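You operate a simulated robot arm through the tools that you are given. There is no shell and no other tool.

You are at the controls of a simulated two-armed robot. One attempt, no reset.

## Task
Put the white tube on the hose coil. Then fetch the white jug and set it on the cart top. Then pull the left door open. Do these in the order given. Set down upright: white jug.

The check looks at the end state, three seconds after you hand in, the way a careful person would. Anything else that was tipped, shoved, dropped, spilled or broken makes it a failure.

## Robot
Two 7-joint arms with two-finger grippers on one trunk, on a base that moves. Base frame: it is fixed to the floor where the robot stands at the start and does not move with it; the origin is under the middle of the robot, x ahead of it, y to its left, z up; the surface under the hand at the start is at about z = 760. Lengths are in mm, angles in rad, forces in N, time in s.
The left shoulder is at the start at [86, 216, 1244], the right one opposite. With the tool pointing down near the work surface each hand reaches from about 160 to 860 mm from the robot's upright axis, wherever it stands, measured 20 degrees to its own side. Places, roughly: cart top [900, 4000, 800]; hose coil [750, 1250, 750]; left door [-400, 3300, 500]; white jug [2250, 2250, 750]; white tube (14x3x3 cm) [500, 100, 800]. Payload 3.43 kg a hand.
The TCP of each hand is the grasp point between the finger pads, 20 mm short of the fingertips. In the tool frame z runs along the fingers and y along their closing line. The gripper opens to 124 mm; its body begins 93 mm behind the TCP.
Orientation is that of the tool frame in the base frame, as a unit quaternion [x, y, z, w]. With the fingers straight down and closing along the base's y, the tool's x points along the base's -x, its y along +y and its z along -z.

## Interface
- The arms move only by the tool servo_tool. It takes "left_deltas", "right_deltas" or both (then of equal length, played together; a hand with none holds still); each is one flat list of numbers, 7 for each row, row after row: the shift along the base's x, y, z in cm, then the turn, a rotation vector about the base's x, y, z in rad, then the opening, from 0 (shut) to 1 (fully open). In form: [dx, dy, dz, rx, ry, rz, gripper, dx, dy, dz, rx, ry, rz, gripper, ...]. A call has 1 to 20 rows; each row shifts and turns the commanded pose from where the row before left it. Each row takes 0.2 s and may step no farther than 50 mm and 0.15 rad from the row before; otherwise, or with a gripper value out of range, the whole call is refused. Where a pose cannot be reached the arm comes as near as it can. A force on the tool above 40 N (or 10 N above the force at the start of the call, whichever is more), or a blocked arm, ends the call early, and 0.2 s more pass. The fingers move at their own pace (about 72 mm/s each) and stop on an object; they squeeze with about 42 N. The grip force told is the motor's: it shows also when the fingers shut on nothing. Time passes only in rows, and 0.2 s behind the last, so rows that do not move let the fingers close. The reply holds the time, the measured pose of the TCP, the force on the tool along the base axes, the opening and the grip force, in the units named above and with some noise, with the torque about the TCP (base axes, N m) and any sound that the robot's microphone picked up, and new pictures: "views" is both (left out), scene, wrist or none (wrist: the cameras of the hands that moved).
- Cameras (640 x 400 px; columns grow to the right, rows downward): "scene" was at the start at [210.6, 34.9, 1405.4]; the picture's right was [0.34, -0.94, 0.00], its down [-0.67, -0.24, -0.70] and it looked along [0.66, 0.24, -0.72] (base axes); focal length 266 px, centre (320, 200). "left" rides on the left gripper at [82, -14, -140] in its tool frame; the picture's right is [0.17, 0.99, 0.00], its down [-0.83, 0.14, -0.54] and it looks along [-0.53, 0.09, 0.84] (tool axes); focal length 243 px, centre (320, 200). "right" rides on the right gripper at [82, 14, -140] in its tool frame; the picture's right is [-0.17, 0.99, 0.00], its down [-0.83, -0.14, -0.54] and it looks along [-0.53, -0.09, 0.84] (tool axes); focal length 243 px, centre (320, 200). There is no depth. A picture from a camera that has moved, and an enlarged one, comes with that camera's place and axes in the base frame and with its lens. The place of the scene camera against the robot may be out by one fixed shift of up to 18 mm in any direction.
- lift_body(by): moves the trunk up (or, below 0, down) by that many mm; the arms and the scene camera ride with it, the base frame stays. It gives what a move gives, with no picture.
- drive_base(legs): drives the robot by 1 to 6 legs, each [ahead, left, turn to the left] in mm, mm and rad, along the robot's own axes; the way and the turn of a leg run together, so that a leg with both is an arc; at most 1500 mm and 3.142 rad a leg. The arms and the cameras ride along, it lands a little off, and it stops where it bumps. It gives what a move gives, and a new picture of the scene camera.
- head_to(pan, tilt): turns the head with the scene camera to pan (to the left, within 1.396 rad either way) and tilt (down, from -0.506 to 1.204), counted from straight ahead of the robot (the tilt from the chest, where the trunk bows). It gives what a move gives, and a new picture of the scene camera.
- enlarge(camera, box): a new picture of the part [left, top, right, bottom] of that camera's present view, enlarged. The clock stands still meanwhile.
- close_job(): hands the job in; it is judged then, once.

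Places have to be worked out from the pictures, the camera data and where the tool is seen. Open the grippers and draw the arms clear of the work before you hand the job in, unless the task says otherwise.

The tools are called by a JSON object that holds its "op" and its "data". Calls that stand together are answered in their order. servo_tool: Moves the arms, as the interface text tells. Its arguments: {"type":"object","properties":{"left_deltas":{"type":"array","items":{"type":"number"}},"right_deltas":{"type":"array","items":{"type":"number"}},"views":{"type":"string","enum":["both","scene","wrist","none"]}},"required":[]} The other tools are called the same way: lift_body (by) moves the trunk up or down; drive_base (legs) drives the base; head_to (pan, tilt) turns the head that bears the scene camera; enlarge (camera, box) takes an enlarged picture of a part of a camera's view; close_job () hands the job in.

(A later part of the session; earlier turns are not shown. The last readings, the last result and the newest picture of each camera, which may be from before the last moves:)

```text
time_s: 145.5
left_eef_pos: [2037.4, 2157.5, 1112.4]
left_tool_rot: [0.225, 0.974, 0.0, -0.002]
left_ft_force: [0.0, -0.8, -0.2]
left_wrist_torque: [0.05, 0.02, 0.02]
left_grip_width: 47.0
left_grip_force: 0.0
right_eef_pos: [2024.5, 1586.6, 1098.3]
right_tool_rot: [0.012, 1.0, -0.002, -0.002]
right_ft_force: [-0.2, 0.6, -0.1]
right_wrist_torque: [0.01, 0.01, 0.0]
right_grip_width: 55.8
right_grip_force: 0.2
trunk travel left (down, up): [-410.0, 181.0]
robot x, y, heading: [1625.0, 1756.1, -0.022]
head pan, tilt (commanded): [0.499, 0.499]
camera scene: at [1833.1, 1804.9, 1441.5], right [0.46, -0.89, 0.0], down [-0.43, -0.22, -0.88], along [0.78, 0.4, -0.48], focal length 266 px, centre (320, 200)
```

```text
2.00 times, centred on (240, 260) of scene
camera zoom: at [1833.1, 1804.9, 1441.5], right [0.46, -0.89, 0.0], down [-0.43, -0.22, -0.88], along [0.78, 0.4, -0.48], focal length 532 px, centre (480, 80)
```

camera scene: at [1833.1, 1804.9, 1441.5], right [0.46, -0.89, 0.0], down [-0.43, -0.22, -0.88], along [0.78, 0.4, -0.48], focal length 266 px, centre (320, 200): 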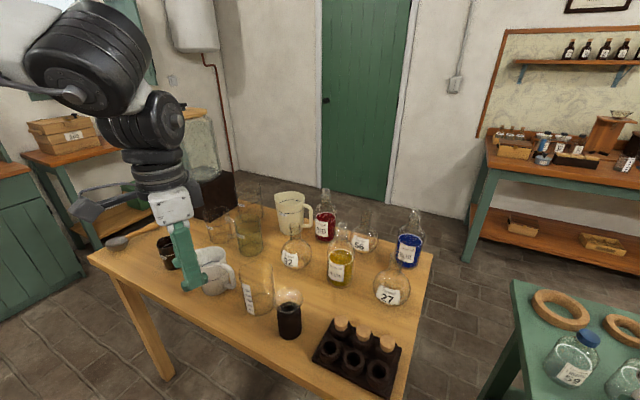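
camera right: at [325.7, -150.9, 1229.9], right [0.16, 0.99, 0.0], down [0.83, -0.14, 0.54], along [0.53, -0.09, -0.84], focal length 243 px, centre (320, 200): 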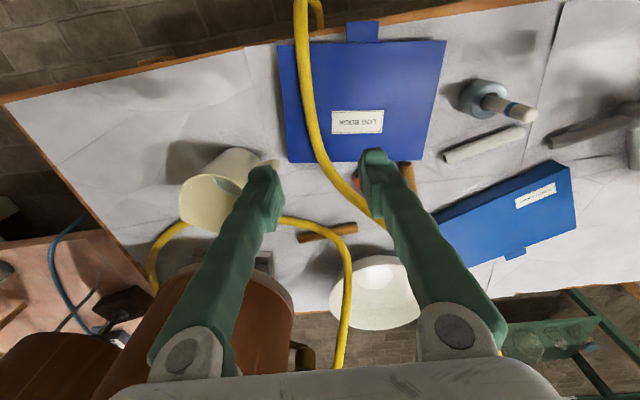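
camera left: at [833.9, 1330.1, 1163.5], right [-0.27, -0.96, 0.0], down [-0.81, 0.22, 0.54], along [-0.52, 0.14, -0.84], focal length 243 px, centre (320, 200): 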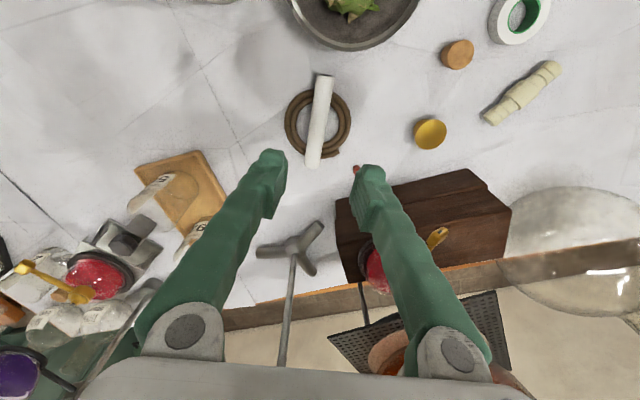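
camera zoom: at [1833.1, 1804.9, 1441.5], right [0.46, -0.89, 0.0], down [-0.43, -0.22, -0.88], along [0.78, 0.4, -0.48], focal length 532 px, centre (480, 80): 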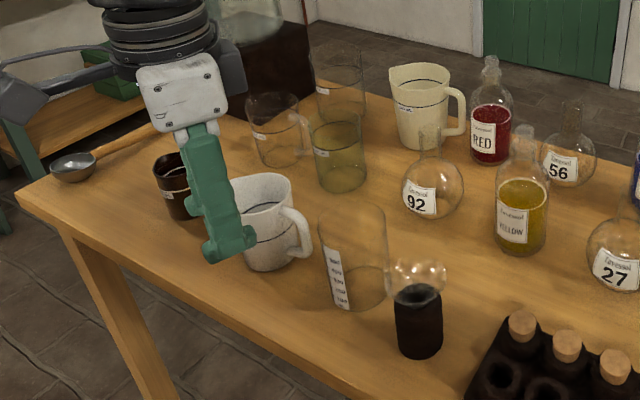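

The white jug's axis is near (2254, 2382), rim at z ≈ 865, handle toward -y and spout toward +y, so I should pinch its body along x with the left hand. I shift the base so the jug is about 560 mm ahead and 290 mm left.

{"op": "drive_base", "data": {"legs": [[62, 337, 0.022]]}}

{"op": "enlarge", "data": {"camera": "left", "box": [0, 0, 640, 400]}}

```text
time_s: 150.5
left_eef_pos: [2093.7, 2501.1, 1113.3]
left_tool_rot: [0.213, 0.977, -0.001, -0.002]
left_ft_force: [-0.3, 0.6, 0.1]
left_wrist_torque: [0.0, 0.0, 0.01]
left_grip_width: 46.9
left_grip_force: 0.1
right_eef_pos: [2093.5, 1928.6, 1100.3]
right_tool_rot: [0.0, 1.0, -0.003, -0.001]
right_ft_force: [-0.6, -0.8, 0.1]
right_wrist_torque: [0.02, 0.0, -0.02]
right_grip_width: 55.9
right_grip_force: 0.1
trunk travel left (down, up): [-410.0, 181.0]
robot x, y, heading: [1684.3, 2090.5, 0.003]
head pan, tilt (commanded): [0.499, 0.499]
camera scene: at [1897.9, 2142.4, 1441.6], right [0.48, -0.88, 0.0], down [-0.42, -0.23, -0.88], along [0.77, 0.42, -0.48], focal length 266 px, centre (320, 200)
```

scene: 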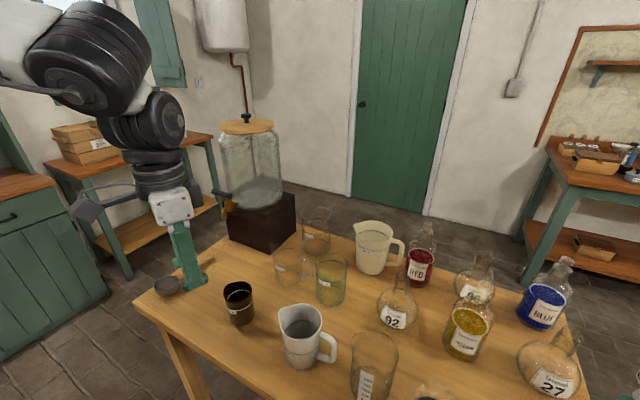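

```text
1.00 times, centred on (320, 200) of left (not enlarged: the box is as wide or as high as the picture)
camera zoom: at [2012.9, 2520.7, 1253.1], right [0.26, 0.97, 0.0], down [0.81, -0.22, 0.54], along [0.52, -0.14, -0.84], focal length 243 px, centre (320, 200)
```

zoom: 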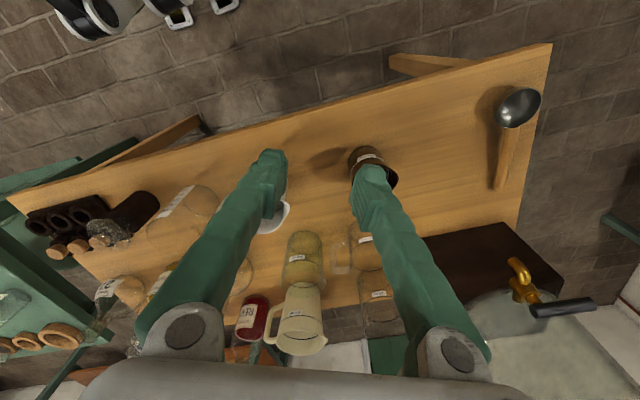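

Clear view of the white jug now at (303, 335). I enlarge it to measure.

{"op": "enlarge", "data": {"camera": "scene", "box": [210, 250, 450, 400]}}

```text
2.67 times, centred on (330, 325) of scene
camera zoom: at [1897.9, 2142.4, 1441.6], right [0.48, -0.88, 0.0], down [-0.42, -0.23, -0.88], along [0.77, 0.42, -0.48], focal length 709 px, centre (293, -133)
```

zoom: 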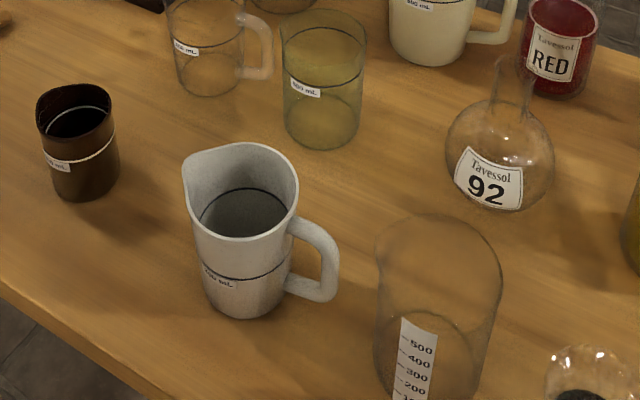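

The jug's body is about 85 mm wide, so a pinch across the body works. I bring the open left hand above it at z ≈ 1100 with the closing line near 15° from x.

{"op": "servo_tool", "data": {"left_deltas": [2.2, -1.66, 0, 0, 0, -0.126, 1, 2.2, -1.66, 0, 0, 0, -0.126, 1, 2.2, -1.66, 0, 0, 0, -0.126, 1, 2.2, -1.66, 0, 0, 0, -0.126, 1, 2.2, -1.66, 0, 0, 0, -0.126, 1, 2.2, -1.66, 0, 0, 0, -0.126, 1, 2.2, -1.66, 0, 0, 0, -0.126, 1], "views": "both"}}

```text
time_s: 152.1
left_eef_pos: [2248.3, 2383.2, 1110.6]
left_tool_rot: [0.611, 0.791, 0.001, -0.002]
left_ft_force: [0.1, -0.1, -0.3]
left_wrist_torque: [0.0, 0.05, 0.02]
left_grip_width: 124.2
left_grip_force: 0.0
right_eef_pos: [2095.6, 1929.3, 1097.9]
right_tool_rot: [0.0, 1.0, -0.002, -0.001]
right_ft_force: [-0.1, -0.4, -0.2]
right_wrist_torque: [0.03, 0.01, -0.03]
right_grip_width: 56.0
right_grip_force: 0.0
trunk travel left (down, up): [-410.0, 181.0]
robot x, y, heading: [1686.3, 2094.1, 0.004]
head pan, tilt (commanded): [0.499, 0.499]
camera scene: at [1899.8, 2142.0, 1441.3], right [0.48, -0.88, 0.0], down [-0.42, -0.23, -0.88], along [0.77, 0.42, -0.48], focal length 266 px, centre (320, 200)
camera left: at [2214.7, 2457.6, 1252.0], right [0.91, 0.41, 0.0], down [0.35, -0.77, 0.54], along [0.22, -0.49, -0.84], focal length 243 px, centre (320, 200)
```

scene: 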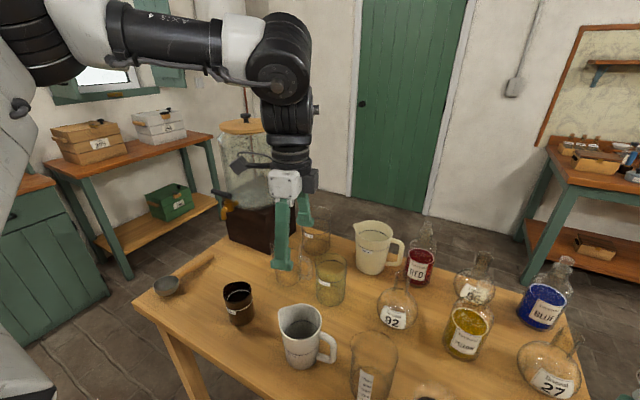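
left: 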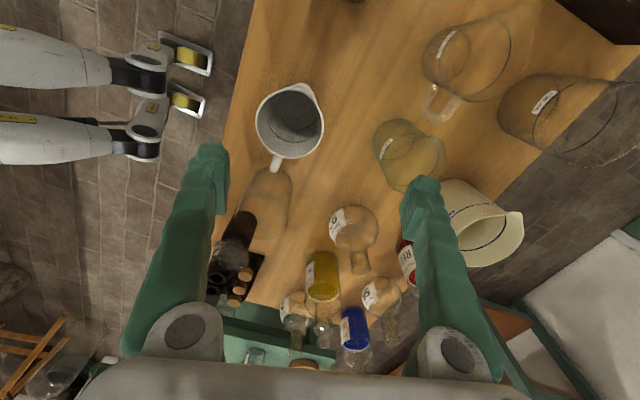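

Triangulating gives the table top at z ≈ 800 and the jug axis at about (2214, 2357), rim z ≈ 920. I move over it and descend to z ≈ 975 (tips just above the rim) to check alignment.

{"op": "servo_tool", "data": {"left_deltas": [-1.7, -1.3, 0, 0, 0, 0, 1, -1.7, -1.3, -1.5, 0, 0, 0, 1, 0, 0, -4, 0, 0, 0, 1, 0, 0, -4, 0, 0, 0, 1, 0, 0, -4, 0, 0, 0, 1], "views": "both"}}

```text
time_s: 153.3
left_eef_pos: [2214.3, 2358.7, 976.0]
left_tool_rot: [0.61, 0.792, 0.0, -0.001]
left_ft_force: [-0.5, 0.7, -0.5]
left_wrist_torque: [-0.01, 0.02, -0.05]
left_grip_width: 123.8
left_grip_force: 0.0
right_eef_pos: [2094.9, 1929.1, 1098.4]
right_tool_rot: [0.001, 1.0, -0.003, -0.002]
right_ft_force: [-0.4, -0.4, -0.4]
right_wrist_torque: [-0.03, 0.04, 0.0]
right_grip_width: 56.0
right_grip_force: 0.0
trunk travel left (down, up): [-410.0, 181.0]
robot x, y, heading: [1685.7, 2094.2, 0.002]
head pan, tilt (commanded): [0.499, 0.499]
camera scene: at [1899.0, 2143.0, 1441.4], right [0.48, -0.88, 0.0], down [-0.42, -0.23, -0.88], along [0.77, 0.42, -0.48], focal length 266 px, centre (320, 200)
camera left: at [2179.2, 2432.5, 1116.2], right [0.91, 0.41, 0.0], down [0.35, -0.77, 0.54], along [0.22, -0.49, -0.84], focal length 243 px, centre (320, 200)
```

scene: 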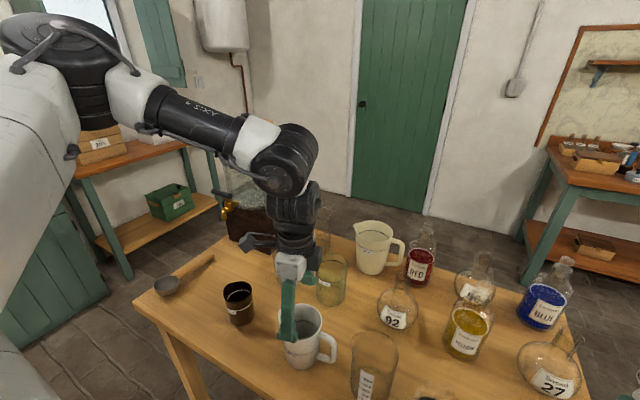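
left: 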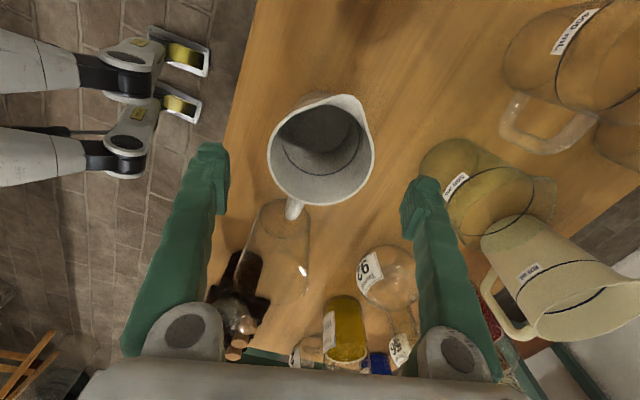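

The two wrist views put the jug axis at (2213, 2357) and the rim at z ≈ 904, right under the TCP, with 10+ mm free on each side. I descend to z ≈ 848.

{"op": "servo_tool", "data": {"left_deltas": [-0.1, -0.1, -3.0, 0, 0, 0, 1, 0, 0, -2.5, 0, 0, 0, 1, 0, 0, -2.5, 0, 0, 0, 1, 0, 0, -2.5, 0, 0, 0, 1, 0, 0, -2.3, 0, 0, 0, 1], "views": "both"}}

```text
time_s: 154.5
left_eef_pos: [2212.2, 2357.4, 849.5]
left_tool_rot: [0.61, 0.793, 0.0, -0.001]
left_ft_force: [0.7, 1.4, 0.3]
left_wrist_torque: [-0.04, 0.1, -0.02]
left_grip_width: 123.9
left_grip_force: 0.0
right_eef_pos: [2094.7, 1930.0, 1099.3]
right_tool_rot: [0.0, 1.0, -0.003, -0.001]
right_ft_force: [0.0, -0.3, -0.1]
right_wrist_torque: [0.03, 0.01, -0.01]
right_grip_width: 56.0
right_grip_force: 0.1
trunk travel left (down, up): [-410.0, 181.0]
robot x, y, heading: [1685.5, 2090.4, 0.001]
head pan, tilt (commanded): [0.499, 0.499]
camera scene: at [1898.5, 2142.9, 1441.5], right [0.48, -0.88, 0.0], down [-0.42, -0.23, -0.88], along [0.77, 0.42, -0.48], focal length 266 px, centre (320, 200)
camera left: at [2178.8, 2431.9, 989.6], right [0.91, 0.41, 0.0], down [0.35, -0.77, 0.54], along [0.22, -0.49, -0.84], focal length 243 px, centre (320, 200)
```

scene: 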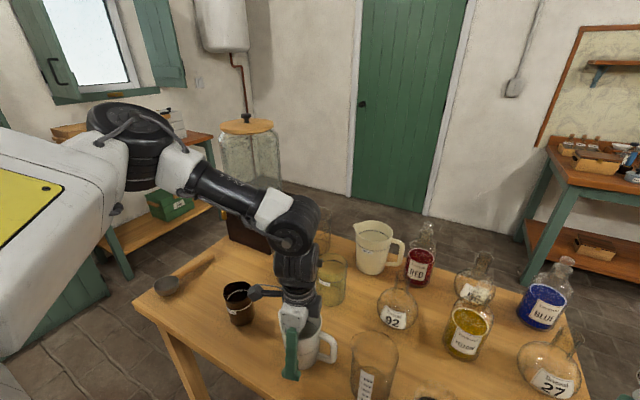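
left: 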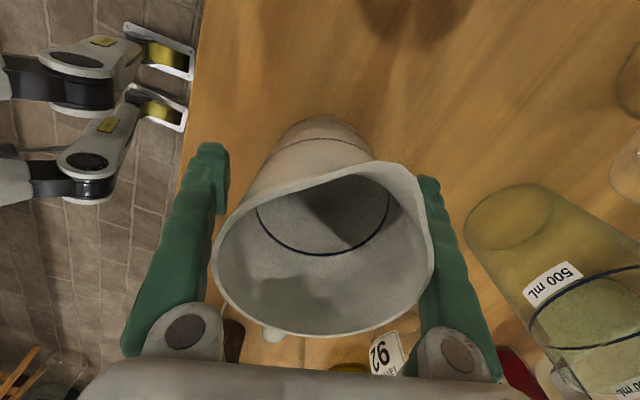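

The jug stands between the fingers. I close on it gradually.

{"op": "servo_tool", "data": {"left_deltas": [0, 0, 0, 0, 0, 0, 0.85, 0, 0, 0, 0, 0, 0, 0.75, 0, 0, 0, 0, 0, 0, 0.65, 0, 0, 0, 0, 0, 0, 0.55, 0, 0, 0, 0, 0, 0, 0.55, 0, 0, 0, 0, 0, 0, 0.55], "views": "wrist"}}

```text
time_s: 155.9
left_eef_pos: [2211.1, 2357.1, 850.2]
left_tool_rot: [0.61, 0.792, 0.001, 0.0]
left_ft_force: [4.9, 3.7, 14.5]
left_wrist_torque: [-0.19, 0.31, 0.01]
left_grip_width: 105.3
left_grip_force: 41.5
right_eef_pos: [2093.0, 1928.9, 1099.6]
right_tool_rot: [-0.001, 1.0, -0.002, -0.001]
right_ft_force: [-0.7, 0.2, -0.7]
right_wrist_torque: [-0.01, -0.01, 0.0]
right_grip_width: 55.8
right_grip_force: 0.1
trunk travel left (down, up): [-410.0, 181.0]
robot x, y, heading: [1686.7, 2087.6, 0.007]
head pan, tilt (commanded): [0.499, 0.499]
camera left: at [2178.2, 2431.5, 990.9], right [0.91, 0.41, 0.0], down [0.35, -0.77, 0.54], along [0.22, -0.49, -0.84], focal length 243 px, centre (320, 200)
```

left: 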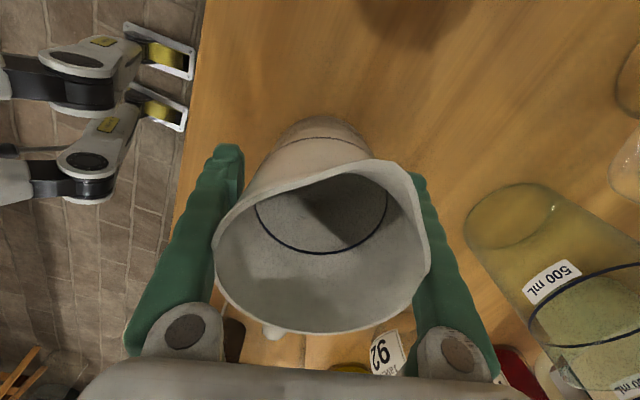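

It gripped at 105 mm with some upward reaction (14.5 N). I enlarge the views to see where the fingers touch the jug before lifting.

{"op": "enlarge", "data": {"camera": "left", "box": [160, 110, 480, 310]}}

{"op": "enlarge", "data": {"camera": "scene", "box": [220, 270, 380, 395]}}

{"op": "enlarge", "data": {"camera": "right", "box": [320, 0, 640, 200]}}

```text
2.00 times, centred on (320, 210) of left
camera zoom: at [2178.2, 2431.5, 990.9], right [0.91, 0.41, 0.0], down [0.35, -0.77, 0.54], along [0.22, -0.49, -0.84], focal length 485 px, centre (320, 180)
```

zoom: 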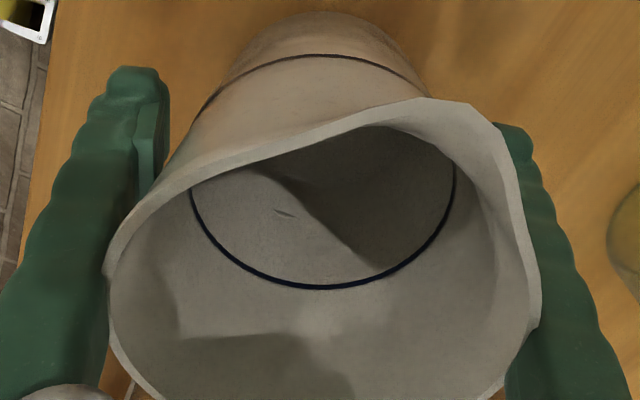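

```text
3.20 times, centred on (300, 332) of scene
camera zoom: at [1897.4, 2142.4, 1441.7], right [0.48, -0.88, 0.0], down [-0.42, -0.23, -0.88], along [0.77, 0.42, -0.48], focal length 851 px, centre (384, -224)
```

zoom: 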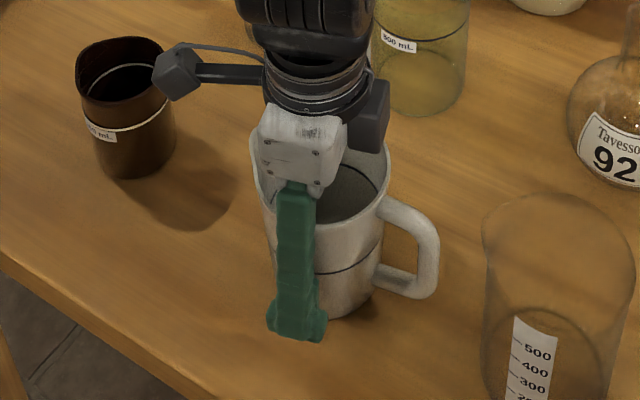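

```text
2.00 times, centred on (480, 100) of right
camera zoom: at [2011.5, 1943.3, 1239.7], right [0.17, 0.99, 0.0], down [0.83, -0.14, 0.54], along [0.53, -0.09, -0.84], focal length 485 px, centre (0, 400)
```

zoom: 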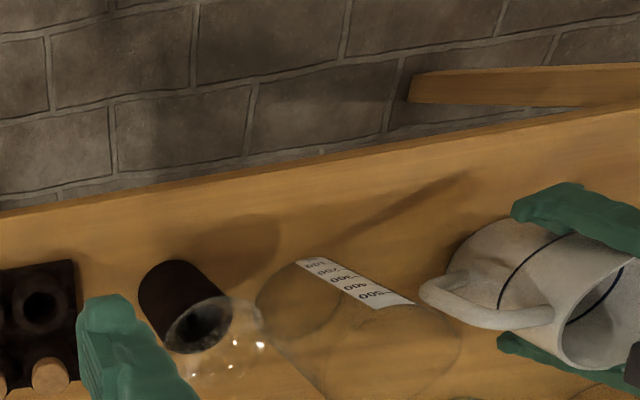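

The fingers touch only the flared rim, about 50 mm above the pads. I'd rather have the rim on the ribbed pads, so I open, raise the hand about 48 mm, and grip again at rim height.

{"op": "servo_tool", "data": {"left_deltas": [0, 0, 0, 0, 0, 0, 0.88, 0, 0, 0, 0, 0, 0, 0.94, 0, 0, 0, 0, 0, 0, 1.0, 0, 0, 0, 0, 0, 0, 1.0, 0, 0, 2.0, 0, 0, 0, 1.0, 0, 0, 2.0, 0, 0, 0, 1.0, 0, 0, 0.8, 0, 0, 0, 1.0], "views": "wrist"}}

{"op": "enlarge", "data": {"camera": "left", "box": [160, 90, 480, 290]}}

```text
time_s: 157.5
left_eef_pos: [2211.8, 2357.9, 896.5]
left_tool_rot: [0.61, 0.793, 0.0, -0.002]
left_ft_force: [-0.1, -0.6, 0.3]
left_wrist_torque: [-0.03, 0.02, 0.04]
left_grip_width: 124.1
left_grip_force: 0.1
right_eef_pos: [2094.7, 1928.8, 1099.9]
right_tool_rot: [-0.001, 1.0, -0.003, -0.001]
right_ft_force: [0.5, 0.0, -0.4]
right_wrist_torque: [0.02, -0.03, 0.02]
right_grip_width: 55.9
right_grip_force: 0.1
trunk travel left (down, up): [-410.0, 181.0]
robot x, y, heading: [1687.3, 2088.4, 0.004]
head pan, tilt (commanded): [0.499, 0.499]
camera left: at [2178.3, 2431.5, 1037.7], right [0.91, 0.41, 0.0], down [0.35, -0.77, 0.54], along [0.22, -0.49, -0.84], focal length 243 px, centre (320, 200)
```

left: 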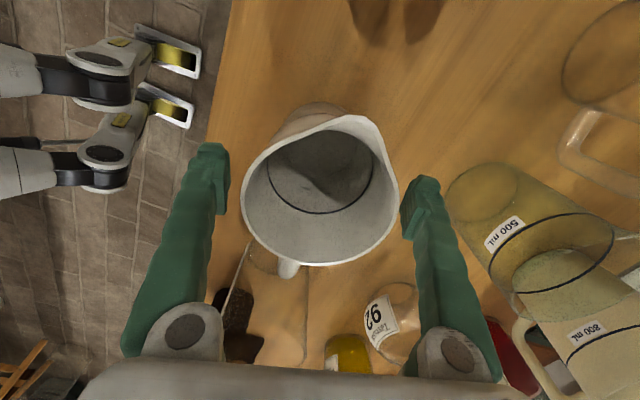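

```text
2.00 times, centred on (320, 190) of left
camera zoom: at [2178.3, 2431.5, 1037.7], right [0.91, 0.41, 0.0], down [0.35, -0.77, 0.54], along [0.22, -0.49, -0.84], focal length 485 px, centre (320, 220)
```

zoom: 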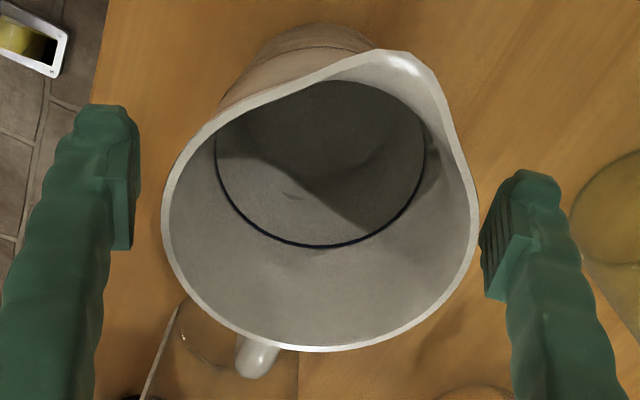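

The rim (about 105 mm wide, z ≈ 897) is now level with the pads and centred. I lower 8 mm and close.

{"op": "servo_tool", "data": {"left_deltas": [0, 0, -0.8, 0, 0, 0, 1.0, 0, 0, 0, 0, 0, 0, 0.92, 0, 0, 0, 0, 0, 0, 0.86, 0, 0, 0, 0, 0, 0, 0.8, 0, 0, 0, 0, 0, 0, 0.7, 0, 0, 0, 0, 0, 0, 0.6, 0, 0, 0, 0, 0, 0, 0.6], "views": "wrist"}}

{"op": "enlarge", "data": {"camera": "left", "box": [160, 90, 480, 290]}}

```text
time_s: 159.1
left_eef_pos: [2212.3, 2357.0, 889.2]
left_tool_rot: [0.61, 0.792, 0.0, -0.002]
left_ft_force: [-0.3, -0.3, 0.7]
left_wrist_torque: [-0.09, 0.03, 0.01]
left_grip_width: 94.2
left_grip_force: 41.7
right_eef_pos: [2093.3, 1928.5, 1099.8]
right_tool_rot: [0.0, 1.0, -0.003, -0.001]
right_ft_force: [-0.7, 0.6, 1.0]
right_wrist_torque: [0.0, -0.02, 0.0]
right_grip_width: 55.9
right_grip_force: 0.1
trunk travel left (down, up): [-410.0, 181.0]
robot x, y, heading: [1687.6, 2092.1, 0.004]
head pan, tilt (commanded): [0.499, 0.499]
camera left: at [2178.2, 2431.5, 1030.1], right [0.91, 0.41, 0.0], down [0.35, -0.77, 0.54], along [0.22, -0.49, -0.84], focal length 243 px, centre (320, 200)
```

left: 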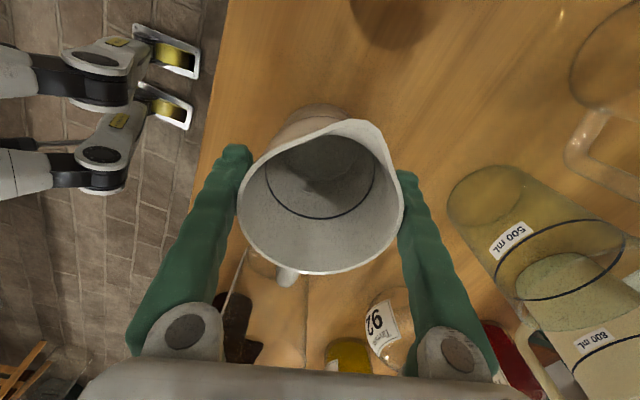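

```text
2.00 times, centred on (320, 190) of left
camera zoom: at [2178.2, 2431.5, 1030.1], right [0.91, 0.41, 0.0], down [0.35, -0.77, 0.54], along [0.22, -0.49, -0.84], focal length 485 px, centre (320, 220)
```

zoom: 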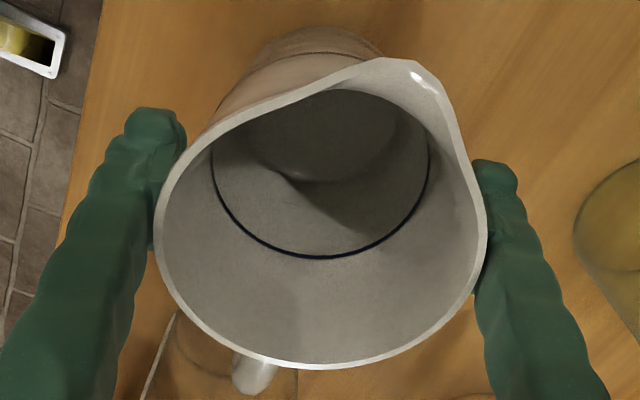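

Firm grip at 94 mm on the body just under the rim, no side load. I lift 30 mm slowly and check.

{"op": "servo_tool", "data": {"left_deltas": [0, 0, 0.5, 0, 0, 0, 0.6, 0, 0, 1.0, 0, 0, 0, 0.6, 0, 0, 1.5, 0, 0, 0, 0.6, 0, 0, 0, 0, 0, 0, 0.6], "views": "both"}}

```text
time_s: 160.1
left_eef_pos: [2211.8, 2357.4, 919.3]
left_tool_rot: [0.61, 0.792, 0.0, -0.002]
left_ft_force: [-0.2, -0.6, -4.2]
left_wrist_torque: [0.0, 0.01, 0.01]
left_grip_width: 94.3
left_grip_force: 42.2
right_eef_pos: [2094.2, 1928.9, 1099.2]
right_tool_rot: [0.0, 1.0, -0.003, 0.0]
right_ft_force: [0.7, -0.4, 0.4]
right_wrist_torque: [0.0, 0.01, 0.03]
right_grip_width: 56.2
right_grip_force: 0.1
trunk travel left (down, up): [-410.0, 181.0]
robot x, y, heading: [1686.8, 2088.8, 0.006]
head pan, tilt (commanded): [0.499, 0.499]
camera scene: at [1898.6, 2142.9, 1441.4], right [0.48, -0.88, 0.0], down [-0.42, -0.23, -0.88], along [0.77, 0.42, -0.48], focal length 266 px, centre (320, 200)
camera left: at [2178.4, 2431.6, 1059.7], right [0.91, 0.41, 0.0], down [0.35, -0.77, 0.54], along [0.22, -0.49, -0.84], focal length 243 px, centre (320, 200)
```

scene: 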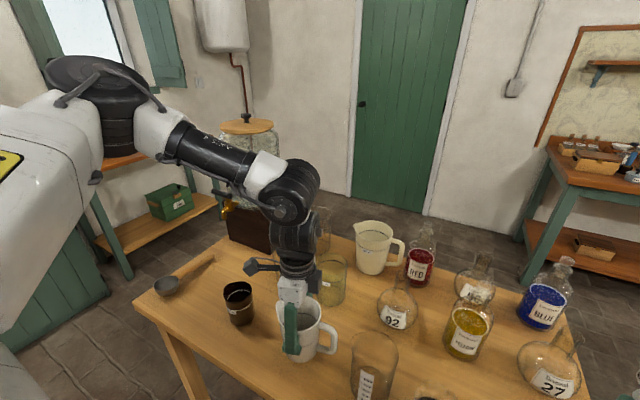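
left: 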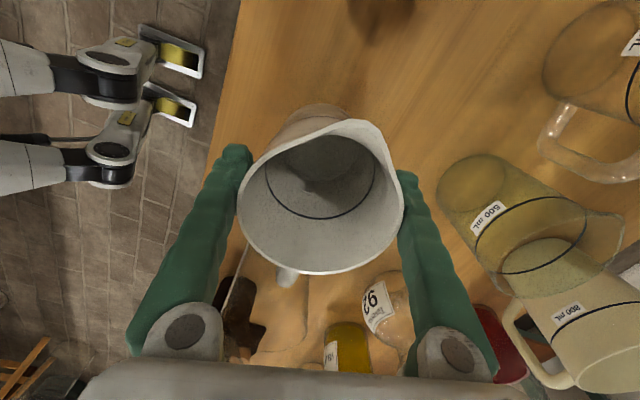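

The jug is up and upright (weight ≈ 4.2 N). I raise it to z ≈ 1070 and draw it nearer to the body.

{"op": "servo_tool", "data": {"left_deltas": [0, 0, 3.0, 0, 0, 0, 0.6, 0, 0, 3.0, 0, 0, 0, 0.6, 0, 0, 3.0, 0, 0, 0, 0.6, 0, 0, 3.0, 0, 0, 0, 0.6, -2.0, 0.3, 3.0, 0, 0, 0, 0.6, -2.5, 0.4, 0, 0, 0, 0, 0.6, -2.5, 0.4, 0, 0, 0, 0, 0.6, -2.0, 0.4, 0, 0, 0, 0, 0.6], "views": "both"}}

```text
time_s: 161.9
left_eef_pos: [2119.8, 2372.5, 1070.1]
left_tool_rot: [0.61, 0.792, 0.0, -0.001]
left_ft_force: [-0.1, -0.2, -4.3]
left_wrist_torque: [0.08, -0.06, 0.0]
left_grip_width: 94.4
left_grip_force: 41.9
right_eef_pos: [2092.8, 1928.0, 1099.5]
right_tool_rot: [0.0, 1.0, -0.002, -0.001]
right_ft_force: [-0.5, 0.2, -0.4]
right_wrist_torque: [-0.01, 0.02, -0.02]
right_grip_width: 55.9
right_grip_force: 0.0
trunk travel left (down, up): [-410.0, 181.0]
robot x, y, heading: [1688.4, 2089.2, 0.004]
head pan, tilt (commanded): [0.499, 0.499]
camera scene: at [1897.1, 2142.9, 1441.7], right [0.48, -0.88, 0.0], down [-0.42, -0.23, -0.88], along [0.77, 0.42, -0.48], focal length 266 px, centre (320, 200)
camera left: at [2086.2, 2446.5, 1210.5], right [0.91, 0.41, 0.0], down [0.35, -0.77, 0.54], along [0.22, -0.49, -0.84], focal length 243 px, centre (320, 200)
```

scene: 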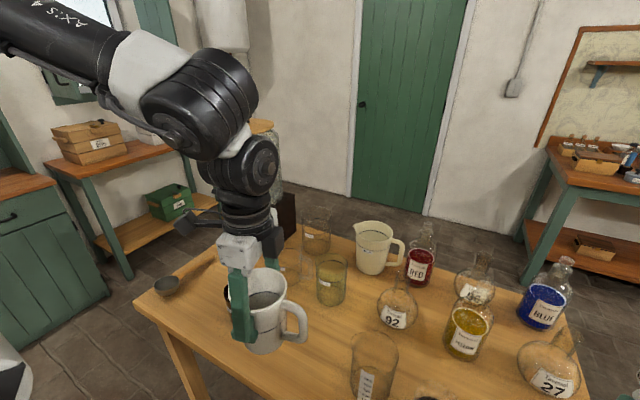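
left: 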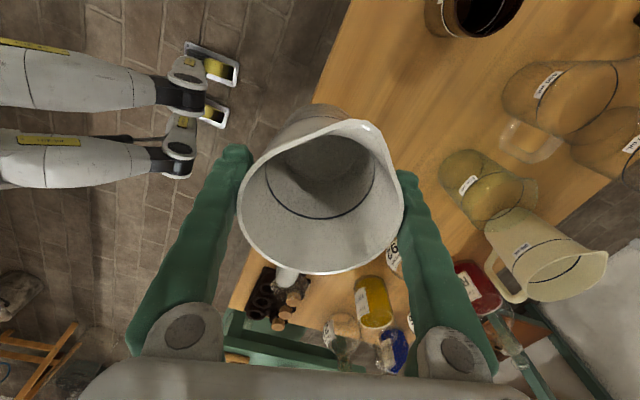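

The jug is secure. I raise the trunk 120 mm for clearance, then drive back the known way: to x ≈ 1550, up the aisle to y ≈ 3085.

{"op": "lift_body", "data": {"by": 120}}

{"op": "drive_base", "data": {"legs": [[-138, 0, 0], [0, 1000, 0]]}}

```text
time_s: 163.4
left_eef_pos: [2122.4, 2373.1, 1187.3]
left_tool_rot: [0.61, 0.793, 0.0, -0.003]
left_ft_force: [0.4, -0.4, -5.1]
left_wrist_torque: [0.05, -0.03, 0.0]
left_grip_width: 94.2
left_grip_force: 41.7
right_eef_pos: [2093.0, 1930.4, 1220.9]
right_tool_rot: [0.002, 1.0, -0.002, 0.004]
right_ft_force: [0.0, 0.0, -0.4]
right_wrist_torque: [0.04, 0.01, 0.02]
right_grip_width: 55.8
right_grip_force: 0.0
trunk travel left (down, up): [-530.0, 61.0]
robot x, y, heading: [1683.0, 2094.9, 0.005]
head pan, tilt (commanded): [0.499, 0.499]
```

```text
time_s: 178.2
left_eef_pos: [1982.1, 3374.9, 1190.0]
left_tool_rot: [0.609, 0.793, 0.001, -0.002]
left_ft_force: [1.0, -0.3, -4.2]
left_wrist_torque: [0.05, 0.02, -0.01]
left_grip_width: 94.3
left_grip_force: 42.2
right_eef_pos: [1952.4, 2931.9, 1221.4]
right_tool_rot: [0.0, 1.0, -0.003, 0.004]
right_ft_force: [0.9, 0.0, 0.2]
right_wrist_torque: [0.03, -0.01, 0.01]
right_grip_width: 55.8
right_grip_force: 0.0
trunk travel left (down, up): [-530.0, 61.0]
robot x, y, heading: [1548.0, 3095.3, 0.004]
head pan, tilt (commanded): [0.499, 0.499]
camera scene: at [1702.1, 3145.0, 1577.7], right [0.48, -0.88, 0.0], down [-0.42, -0.23, -0.88], along [0.77, 0.42, -0.48], focal length 266 px, centre (320, 200)
```

scene: 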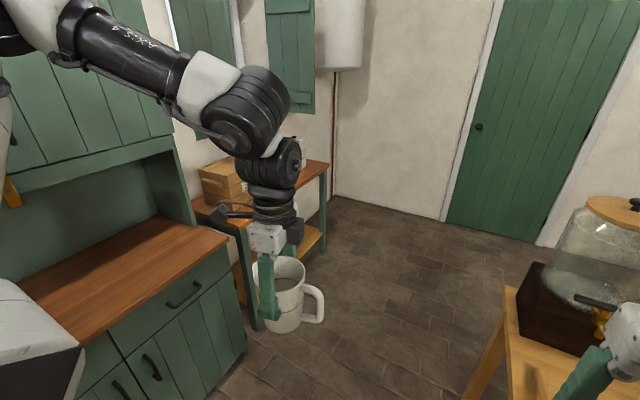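

Good. I now back along the lane between the main table and the cart to x ≈ 100.

{"op": "drive_base", "data": {"legs": [[-1450, 10, 0]]}}

{"op": "head_to", "data": {"pan": 0.7, "tilt": 0.6}}

```text
time_s: 187.1
left_eef_pos: [530.0, 3378.8, 1188.4]
left_tool_rot: [0.61, 0.792, 0.001, -0.002]
left_ft_force: [0.1, 0.5, -5.8]
left_wrist_torque: [0.01, 0.01, 0.01]
left_grip_width: 94.2
left_grip_force: 42.7
right_eef_pos: [499.2, 2936.5, 1222.3]
right_tool_rot: [0.002, 1.0, -0.003, 0.005]
right_ft_force: [0.8, 0.2, -0.1]
right_wrist_torque: [-0.01, -0.02, 0.0]
right_grip_width: 55.8
right_grip_force: 0.0
trunk travel left (down, up): [-530.0, 61.0]
robot x, y, heading: [89.4, 3096.3, 0.006]
head pan, tilt (commanded): [0.499, 0.499]
camera scene: at [249.3, 3150.0, 1577.6], right [0.48, -0.88, 0.0], down [-0.42, -0.23, -0.88], along [0.77, 0.42, -0.48], focal length 266 px, centre (320, 200)
```

scene: 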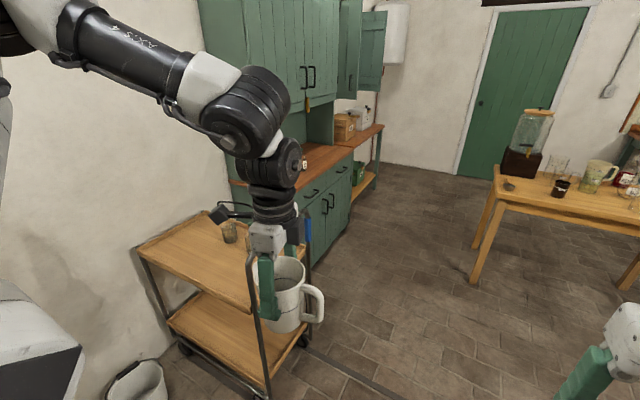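

```text
time_s: 187.8
left_eef_pos: [529.7, 3380.0, 1189.8]
left_tool_rot: [0.61, 0.792, 0.0, -0.002]
left_ft_force: [-0.2, 0.0, -4.4]
left_wrist_torque: [0.06, 0.01, -0.02]
left_grip_width: 94.5
left_grip_force: 42.4
right_eef_pos: [499.0, 2937.6, 1222.1]
right_tool_rot: [0.002, 1.0, -0.003, 0.003]
right_ft_force: [-0.9, 0.5, 0.3]
right_wrist_torque: [0.0, 0.0, -0.01]
right_grip_width: 55.8
right_grip_force: 0.1
trunk travel left (down, up): [-530.0, 61.0]
robot x, y, heading: [90.4, 3097.4, 0.003]
head pan, tilt (commanded): [0.7, 0.6]
camera scene: at [236.4, 3163.3, 1568.7], right [0.64, -0.76, 0.0], down [-0.43, -0.36, -0.83], along [0.63, 0.53, -0.56], focal length 266 px, centre (320, 200)
```

scene: 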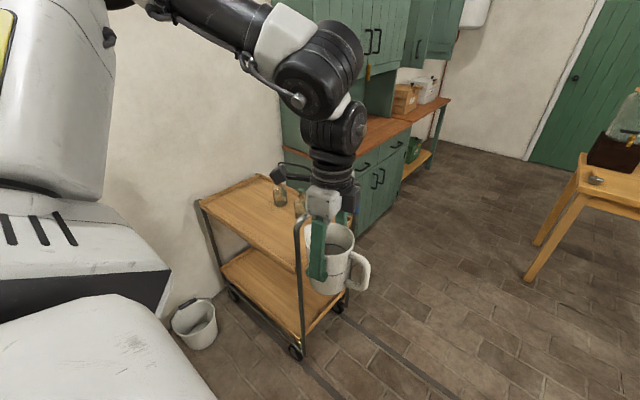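

The cart tray spans about x 690–1095, y 3677–4353, its push bar top at z ≈ 1040 near y = 3640; bottles are near (985, 4030). I strafe left 560 mm, staying off the cart in x, then I'll move in from the -x side.

{"op": "drive_base", "data": {"legs": [[0, 560, 0]]}}

{"op": "head_to", "data": {"pan": 0.4, "tilt": 0.75}}

```text
time_s: 195.8
left_eef_pos: [526.7, 3943.0, 1189.6]
left_tool_rot: [0.609, 0.793, 0.0, -0.001]
left_ft_force: [0.6, 0.4, -4.2]
left_wrist_torque: [0.06, 0.04, -0.01]
left_grip_width: 93.9
left_grip_force: 41.6
right_eef_pos: [497.5, 3499.7, 1221.3]
right_tool_rot: [0.0, 1.0, -0.003, 0.004]
right_ft_force: [0.4, -0.2, 0.3]
right_wrist_torque: [-0.02, 0.02, 0.0]
right_grip_width: 56.1
right_grip_force: 0.0
trunk travel left (down, up): [-530.0, 61.0]
robot x, y, heading: [93.6, 3663.0, 0.002]
head pan, tilt (commanded): [0.7, 0.6]
camera scene: at [234.7, 3725.6, 1568.6], right [0.65, -0.76, 0.0], down [-0.43, -0.37, -0.82], along [0.63, 0.53, -0.57], focal length 266 px, centre (320, 200)
```

scene: 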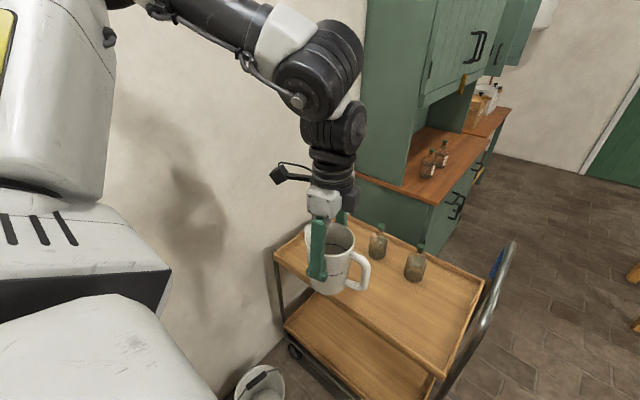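

```text
time_s: 196.6
left_eef_pos: [525.2, 3942.6, 1187.9]
left_tool_rot: [0.609, 0.793, 0.001, -0.001]
left_ft_force: [-0.5, 0.5, -4.7]
left_wrist_torque: [0.04, 0.0, 0.02]
left_grip_width: 94.1
left_grip_force: 41.9
right_eef_pos: [497.3, 3500.2, 1222.6]
right_tool_rot: [-0.001, 1.0, -0.002, 0.004]
right_ft_force: [-0.5, 0.1, -0.1]
right_wrist_torque: [-0.02, 0.0, 0.0]
right_grip_width: 55.6
right_grip_force: 0.1
trunk travel left (down, up): [-530.0, 61.0]
robot x, y, heading: [92.7, 3661.1, 0.007]
head pan, tilt (commanded): [0.4, 0.75]
camera scene: at [243.5, 3701.3, 1555.8], right [0.39, -0.92, 0.0], down [-0.63, -0.27, -0.73], along [0.67, 0.29, -0.68], focal length 266 px, centre (320, 200)
```

scene: 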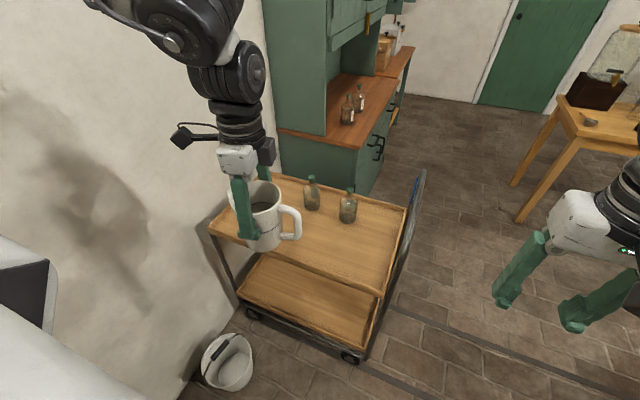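

Combining views, the tray top seems nearer z ≈ 750, with bottles at about (960, 3905) and (967, 4068). I drive ahead 190 mm and will set the jug at about (805, 3975).

{"op": "drive_base", "data": {"legs": [[190, 0, 0]]}}

{"op": "enlarge", "data": {"camera": "left", "box": [0, 0, 640, 400]}}

```text
time_s: 198.4
left_eef_pos: [714.8, 3944.0, 1189.5]
left_tool_rot: [0.609, 0.793, 0.001, -0.001]
left_ft_force: [-0.3, -0.5, -4.2]
left_wrist_torque: [0.06, 0.01, 0.04]
left_grip_width: 94.3
left_grip_force: 41.9
right_eef_pos: [686.4, 3502.0, 1222.0]
right_tool_rot: [-0.001, 1.0, -0.002, 0.005]
right_ft_force: [0.2, 0.3, 0.1]
right_wrist_torque: [0.01, -0.01, 0.03]
right_grip_width: 55.9
right_grip_force: 0.0
trunk travel left (down, up): [-530.0, 61.0]
robot x, y, heading: [279.6, 3662.5, 0.004]
head pan, tilt (commanded): [0.4, 0.75]
camera scene: at [431.4, 3701.9, 1556.1], right [0.39, -0.92, 0.0], down [-0.63, -0.27, -0.73], along [0.67, 0.29, -0.68], focal length 266 px, centre (320, 200)
```

scene: 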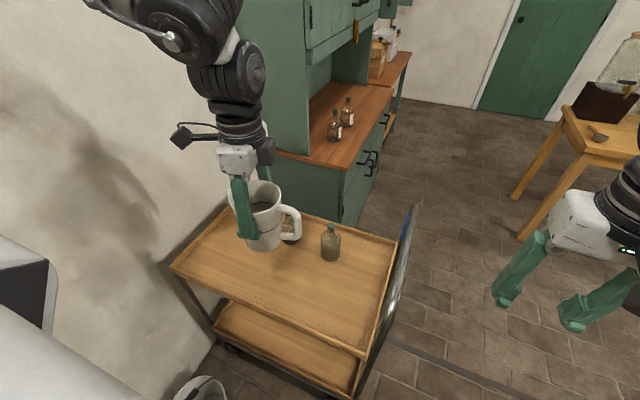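

```text
1.00 times, centred on (320, 200) of left (not enlarged: the box is as wide or as high as the picture)
camera zoom: at [680.4, 4017.8, 1330.6], right [0.91, 0.41, 0.0], down [0.35, -0.77, 0.54], along [0.22, -0.49, -0.84], focal length 243 px, centre (320, 200)
```

zoom: 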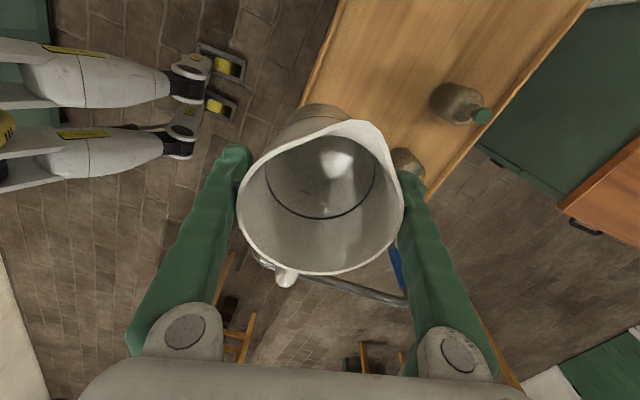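

The tray spans roughly x 680–1075 with bottles near (948, 4035) and (945, 3883). I bring the jug over (795, 3960), then lower the trunk by 120 mm.

{"op": "servo_tool", "data": {"left_deltas": [2.7, 0.5, 0, 0, 0, 0, 0.6, 2.7, 0.5, 0, 0, 0, 0, 0.6, 2.6, 0.6, 0, 0, 0, 0, 0.6], "views": "none"}}

{"op": "lift_body", "data": {"by": -120}}

{"op": "servo_tool", "data": {"left_deltas": [0, 0, -3.5, 0, 0, 0, 0.6, 0, 0, -3.5, 0, 0, 0, 0.6], "views": "both"}}

```text
time_s: 199.2
left_eef_pos: [797.7, 3961.2, 1189.2]
left_tool_rot: [0.609, 0.793, -0.001, -0.003]
left_ft_force: [0.3, 0.7, -4.7]
left_wrist_torque: [0.06, 0.02, 0.03]
left_grip_width: 94.1
left_grip_force: 42.1
right_eef_pos: [690.6, 3499.6, 1220.3]
right_tool_rot: [0.0, 1.0, -0.002, 0.004]
right_ft_force: [0.5, 0.1, -1.0]
right_wrist_torque: [-0.05, 0.01, 0.0]
right_grip_width: 55.9
right_grip_force: 0.0
trunk travel left (down, up): [-530.0, 61.0]
robot x, y, heading: [282.9, 3657.5, 0.002]
head pan, tilt (commanded): [0.4, 0.75]
```

```text
time_s: 200.7
left_eef_pos: [796.3, 3960.7, 1070.3]
left_tool_rot: [0.609, 0.793, 0.001, -0.002]
left_ft_force: [0.0, 0.3, -4.6]
left_wrist_torque: [0.04, 0.01, -0.02]
left_grip_width: 94.7
left_grip_force: 41.9
right_eef_pos: [687.5, 3500.6, 1102.3]
right_tool_rot: [0.0, 1.0, -0.002, 0.005]
right_ft_force: [0.1, 0.3, 0.1]
right_wrist_torque: [-0.01, 0.02, -0.02]
right_grip_width: 55.7
right_grip_force: 0.2
trunk travel left (down, up): [-410.0, 181.0]
robot x, y, heading: [281.3, 3660.6, 0.005]
head pan, tilt (commanded): [0.4, 0.75]
```

```text
time_s: 201.3
left_eef_pos: [796.8, 3959.8, 999.0]
left_tool_rot: [0.609, 0.793, 0.0, -0.002]
left_ft_force: [0.3, 0.4, -4.7]
left_wrist_torque: [0.08, 0.0, -0.03]
left_grip_width: 94.1
left_grip_force: 41.7
right_eef_pos: [688.2, 3501.3, 1102.4]
right_tool_rot: [0.0, 1.0, -0.003, 0.004]
right_ft_force: [0.7, 0.1, -0.4]
right_wrist_torque: [0.0, -0.02, 0.05]
right_grip_width: 56.0
right_grip_force: 0.0
trunk travel left (down, up): [-410.0, 181.0]
robot x, y, heading: [279.8, 3664.3, 0.008]
head pan, tilt (commanded): [0.4, 0.75]
camera scene: at [490.9, 3702.6, 1419.4], right [0.39, -0.92, 0.0], down [-0.63, -0.27, -0.73], along [0.67, 0.29, -0.68], focal length 266 px, centre (320, 200)
camera left: at [763.2, 4034.1, 1138.8], right [0.91, 0.41, 0.0], down [0.35, -0.77, 0.54], along [0.22, -0.49, -0.84], focal length 243 px, centre (320, 200)
```

scene: 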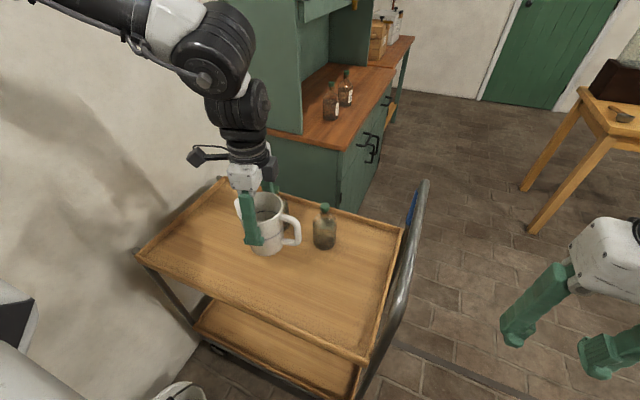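
left: 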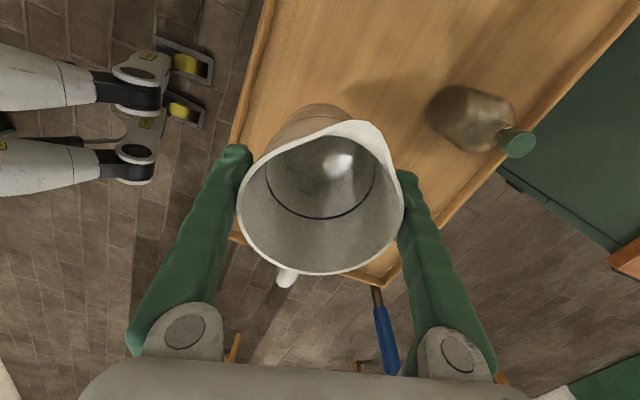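

The jug is over the tray, clear of rim and bottles. I lower it to z ≈ 915, shifting 8 mm inward.

{"op": "servo_tool", "data": {"left_deltas": [0.4, 0, -2.8, 0, 0, 0, 0.6, 0.4, 0, -2.8, 0, 0, 0, 0.6, 0, 0, -2.6, 0, 0, 0, 0.6, 0, 0, 0, 0, 0, 0, 0.6], "views": "both"}}

{"op": "enlarge", "data": {"camera": "scene", "box": [180, 150, 420, 300]}}

```text
time_s: 202.3
left_eef_pos: [804.0, 3958.9, 917.3]
left_tool_rot: [0.61, 0.793, 0.001, -0.002]
left_ft_force: [-0.5, 0.2, -4.3]
left_wrist_torque: [0.05, 0.0, -0.02]
left_grip_width: 94.2
left_grip_force: 41.7
right_eef_pos: [688.9, 3500.0, 1101.4]
right_tool_rot: [0.0, 1.0, -0.003, 0.004]
right_ft_force: [0.1, -0.1, -1.3]
right_wrist_torque: [0.0, 0.01, -0.01]
right_grip_width: 55.9
right_grip_force: 0.1
trunk travel left (down, up): [-410.0, 181.0]
robot x, y, heading: [283.7, 3662.8, 0.001]
head pan, tilt (commanded): [0.4, 0.75]
camera scene: at [489.8, 3702.1, 1419.5], right [0.39, -0.92, 0.0], down [-0.63, -0.27, -0.73], along [0.67, 0.29, -0.68], focal length 266 px, centre (320, 200)
camera left: at [770.2, 4033.8, 1057.6], right [0.91, 0.41, 0.0], down [0.35, -0.77, 0.54], along [0.22, -0.49, -0.84], focal length 243 px, centre (320, 200)
```

scene: 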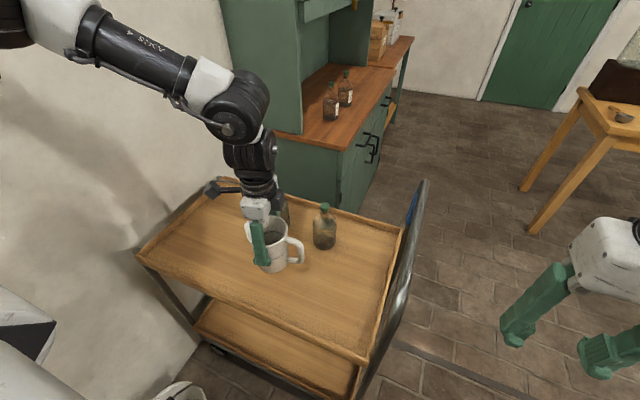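
left: 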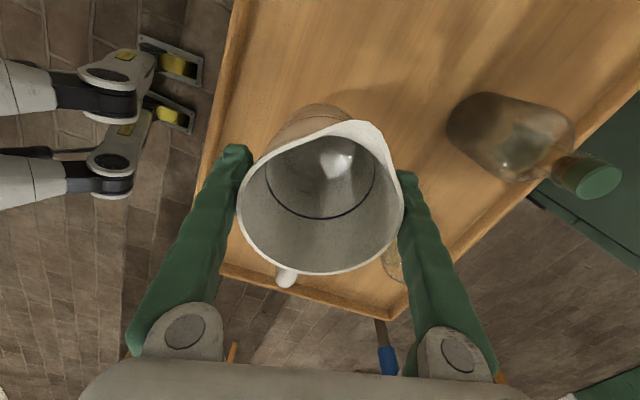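

```text
2.67 times, centred on (300, 225) of scene
camera zoom: at [489.8, 3702.1, 1419.5], right [0.39, -0.92, 0.0], down [-0.63, -0.27, -0.73], along [0.67, 0.29, -0.68], focal length 709 px, centre (373, 133)
```

zoom: 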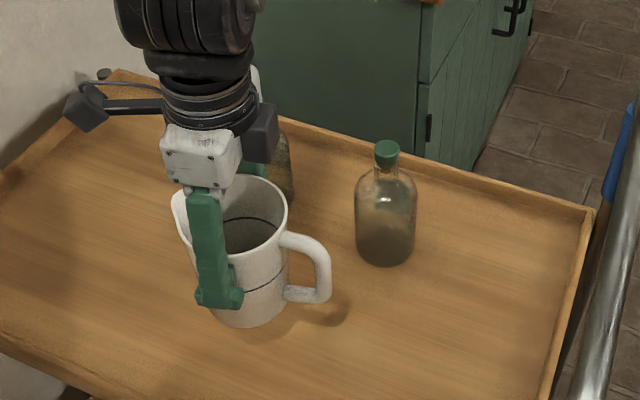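

The jug hovers a little above the tray. I lower in small steps, watching the force go from -4.3 N toward positive.

{"op": "servo_tool", "data": {"left_deltas": [0, 0, -0.8, 0, 0, 0, 0.6, 0, 0, -0.7, 0, 0, 0, 0.6, 0, 0, 0, 0, 0, 0, 0.6], "views": "none"}}

{"op": "servo_tool", "data": {"left_deltas": [0, 0, -0.5, 0, 0, 0, 0.6, 0, 0, 0, 0, 0, 0, 0.6], "views": "none"}}

{"op": "servo_tool", "data": {"left_deltas": [0, 0, -0.4, 0, 0, 0, 0.6, 0, 0, 0, 0, 0, 0, 0.6], "views": "none"}}

```text
time_s: 203.1
left_eef_pos: [805.0, 3959.5, 900.8]
left_tool_rot: [0.609, 0.793, 0.001, -0.002]
left_ft_force: [-0.4, -0.6, -4.8]
left_wrist_torque: [0.09, 0.01, -0.05]
left_grip_width: 94.0
left_grip_force: 41.9
right_eef_pos: [688.3, 3500.9, 1102.5]
right_tool_rot: [0.0, 1.0, -0.003, 0.004]
right_ft_force: [0.0, -0.5, -0.9]
right_wrist_torque: [-0.01, 0.02, -0.02]
right_grip_width: 55.9
right_grip_force: 0.1
trunk travel left (down, up): [-410.0, 181.0]
robot x, y, heading: [281.9, 3658.1, 0.005]
head pan, tilt (commanded): [0.4, 0.75]
```

```text
time_s: 203.7
left_eef_pos: [805.0, 3960.0, 898.0]
left_tool_rot: [0.61, 0.793, 0.001, -0.002]
left_ft_force: [0.3, -0.4, -4.9]
left_wrist_torque: [0.06, 0.02, 0.02]
left_grip_width: 94.3
left_grip_force: 41.8
right_eef_pos: [689.1, 3500.7, 1101.7]
right_tool_rot: [0.0, 1.0, -0.002, 0.004]
right_ft_force: [0.5, 0.4, -0.4]
right_wrist_torque: [-0.01, -0.02, -0.02]
right_grip_width: 55.7
right_grip_force: 0.0
trunk travel left (down, up): [-410.0, 181.0]
robot x, y, heading: [281.3, 3663.9, 0.003]
head pan, tilt (commanded): [0.4, 0.75]
```

```text
time_s: 204.3
left_eef_pos: [804.1, 3959.1, 893.4]
left_tool_rot: [0.609, 0.793, 0.001, -0.001]
left_ft_force: [-0.3, 0.1, -4.8]
left_wrist_torque: [0.08, -0.01, -0.03]
left_grip_width: 94.2
left_grip_force: 42.1
right_eef_pos: [689.1, 3500.7, 1101.1]
right_tool_rot: [0.001, 1.0, -0.003, 0.004]
right_ft_force: [-1.3, 0.2, -0.6]
right_wrist_torque: [-0.04, 0.03, 0.02]
right_grip_width: 55.8
right_grip_force: 0.1
trunk travel left (down, up): [-410.0, 181.0]
robot x, y, heading: [284.3, 3664.0, 0.003]
head pan, tilt (commanded): [0.4, 0.75]
```

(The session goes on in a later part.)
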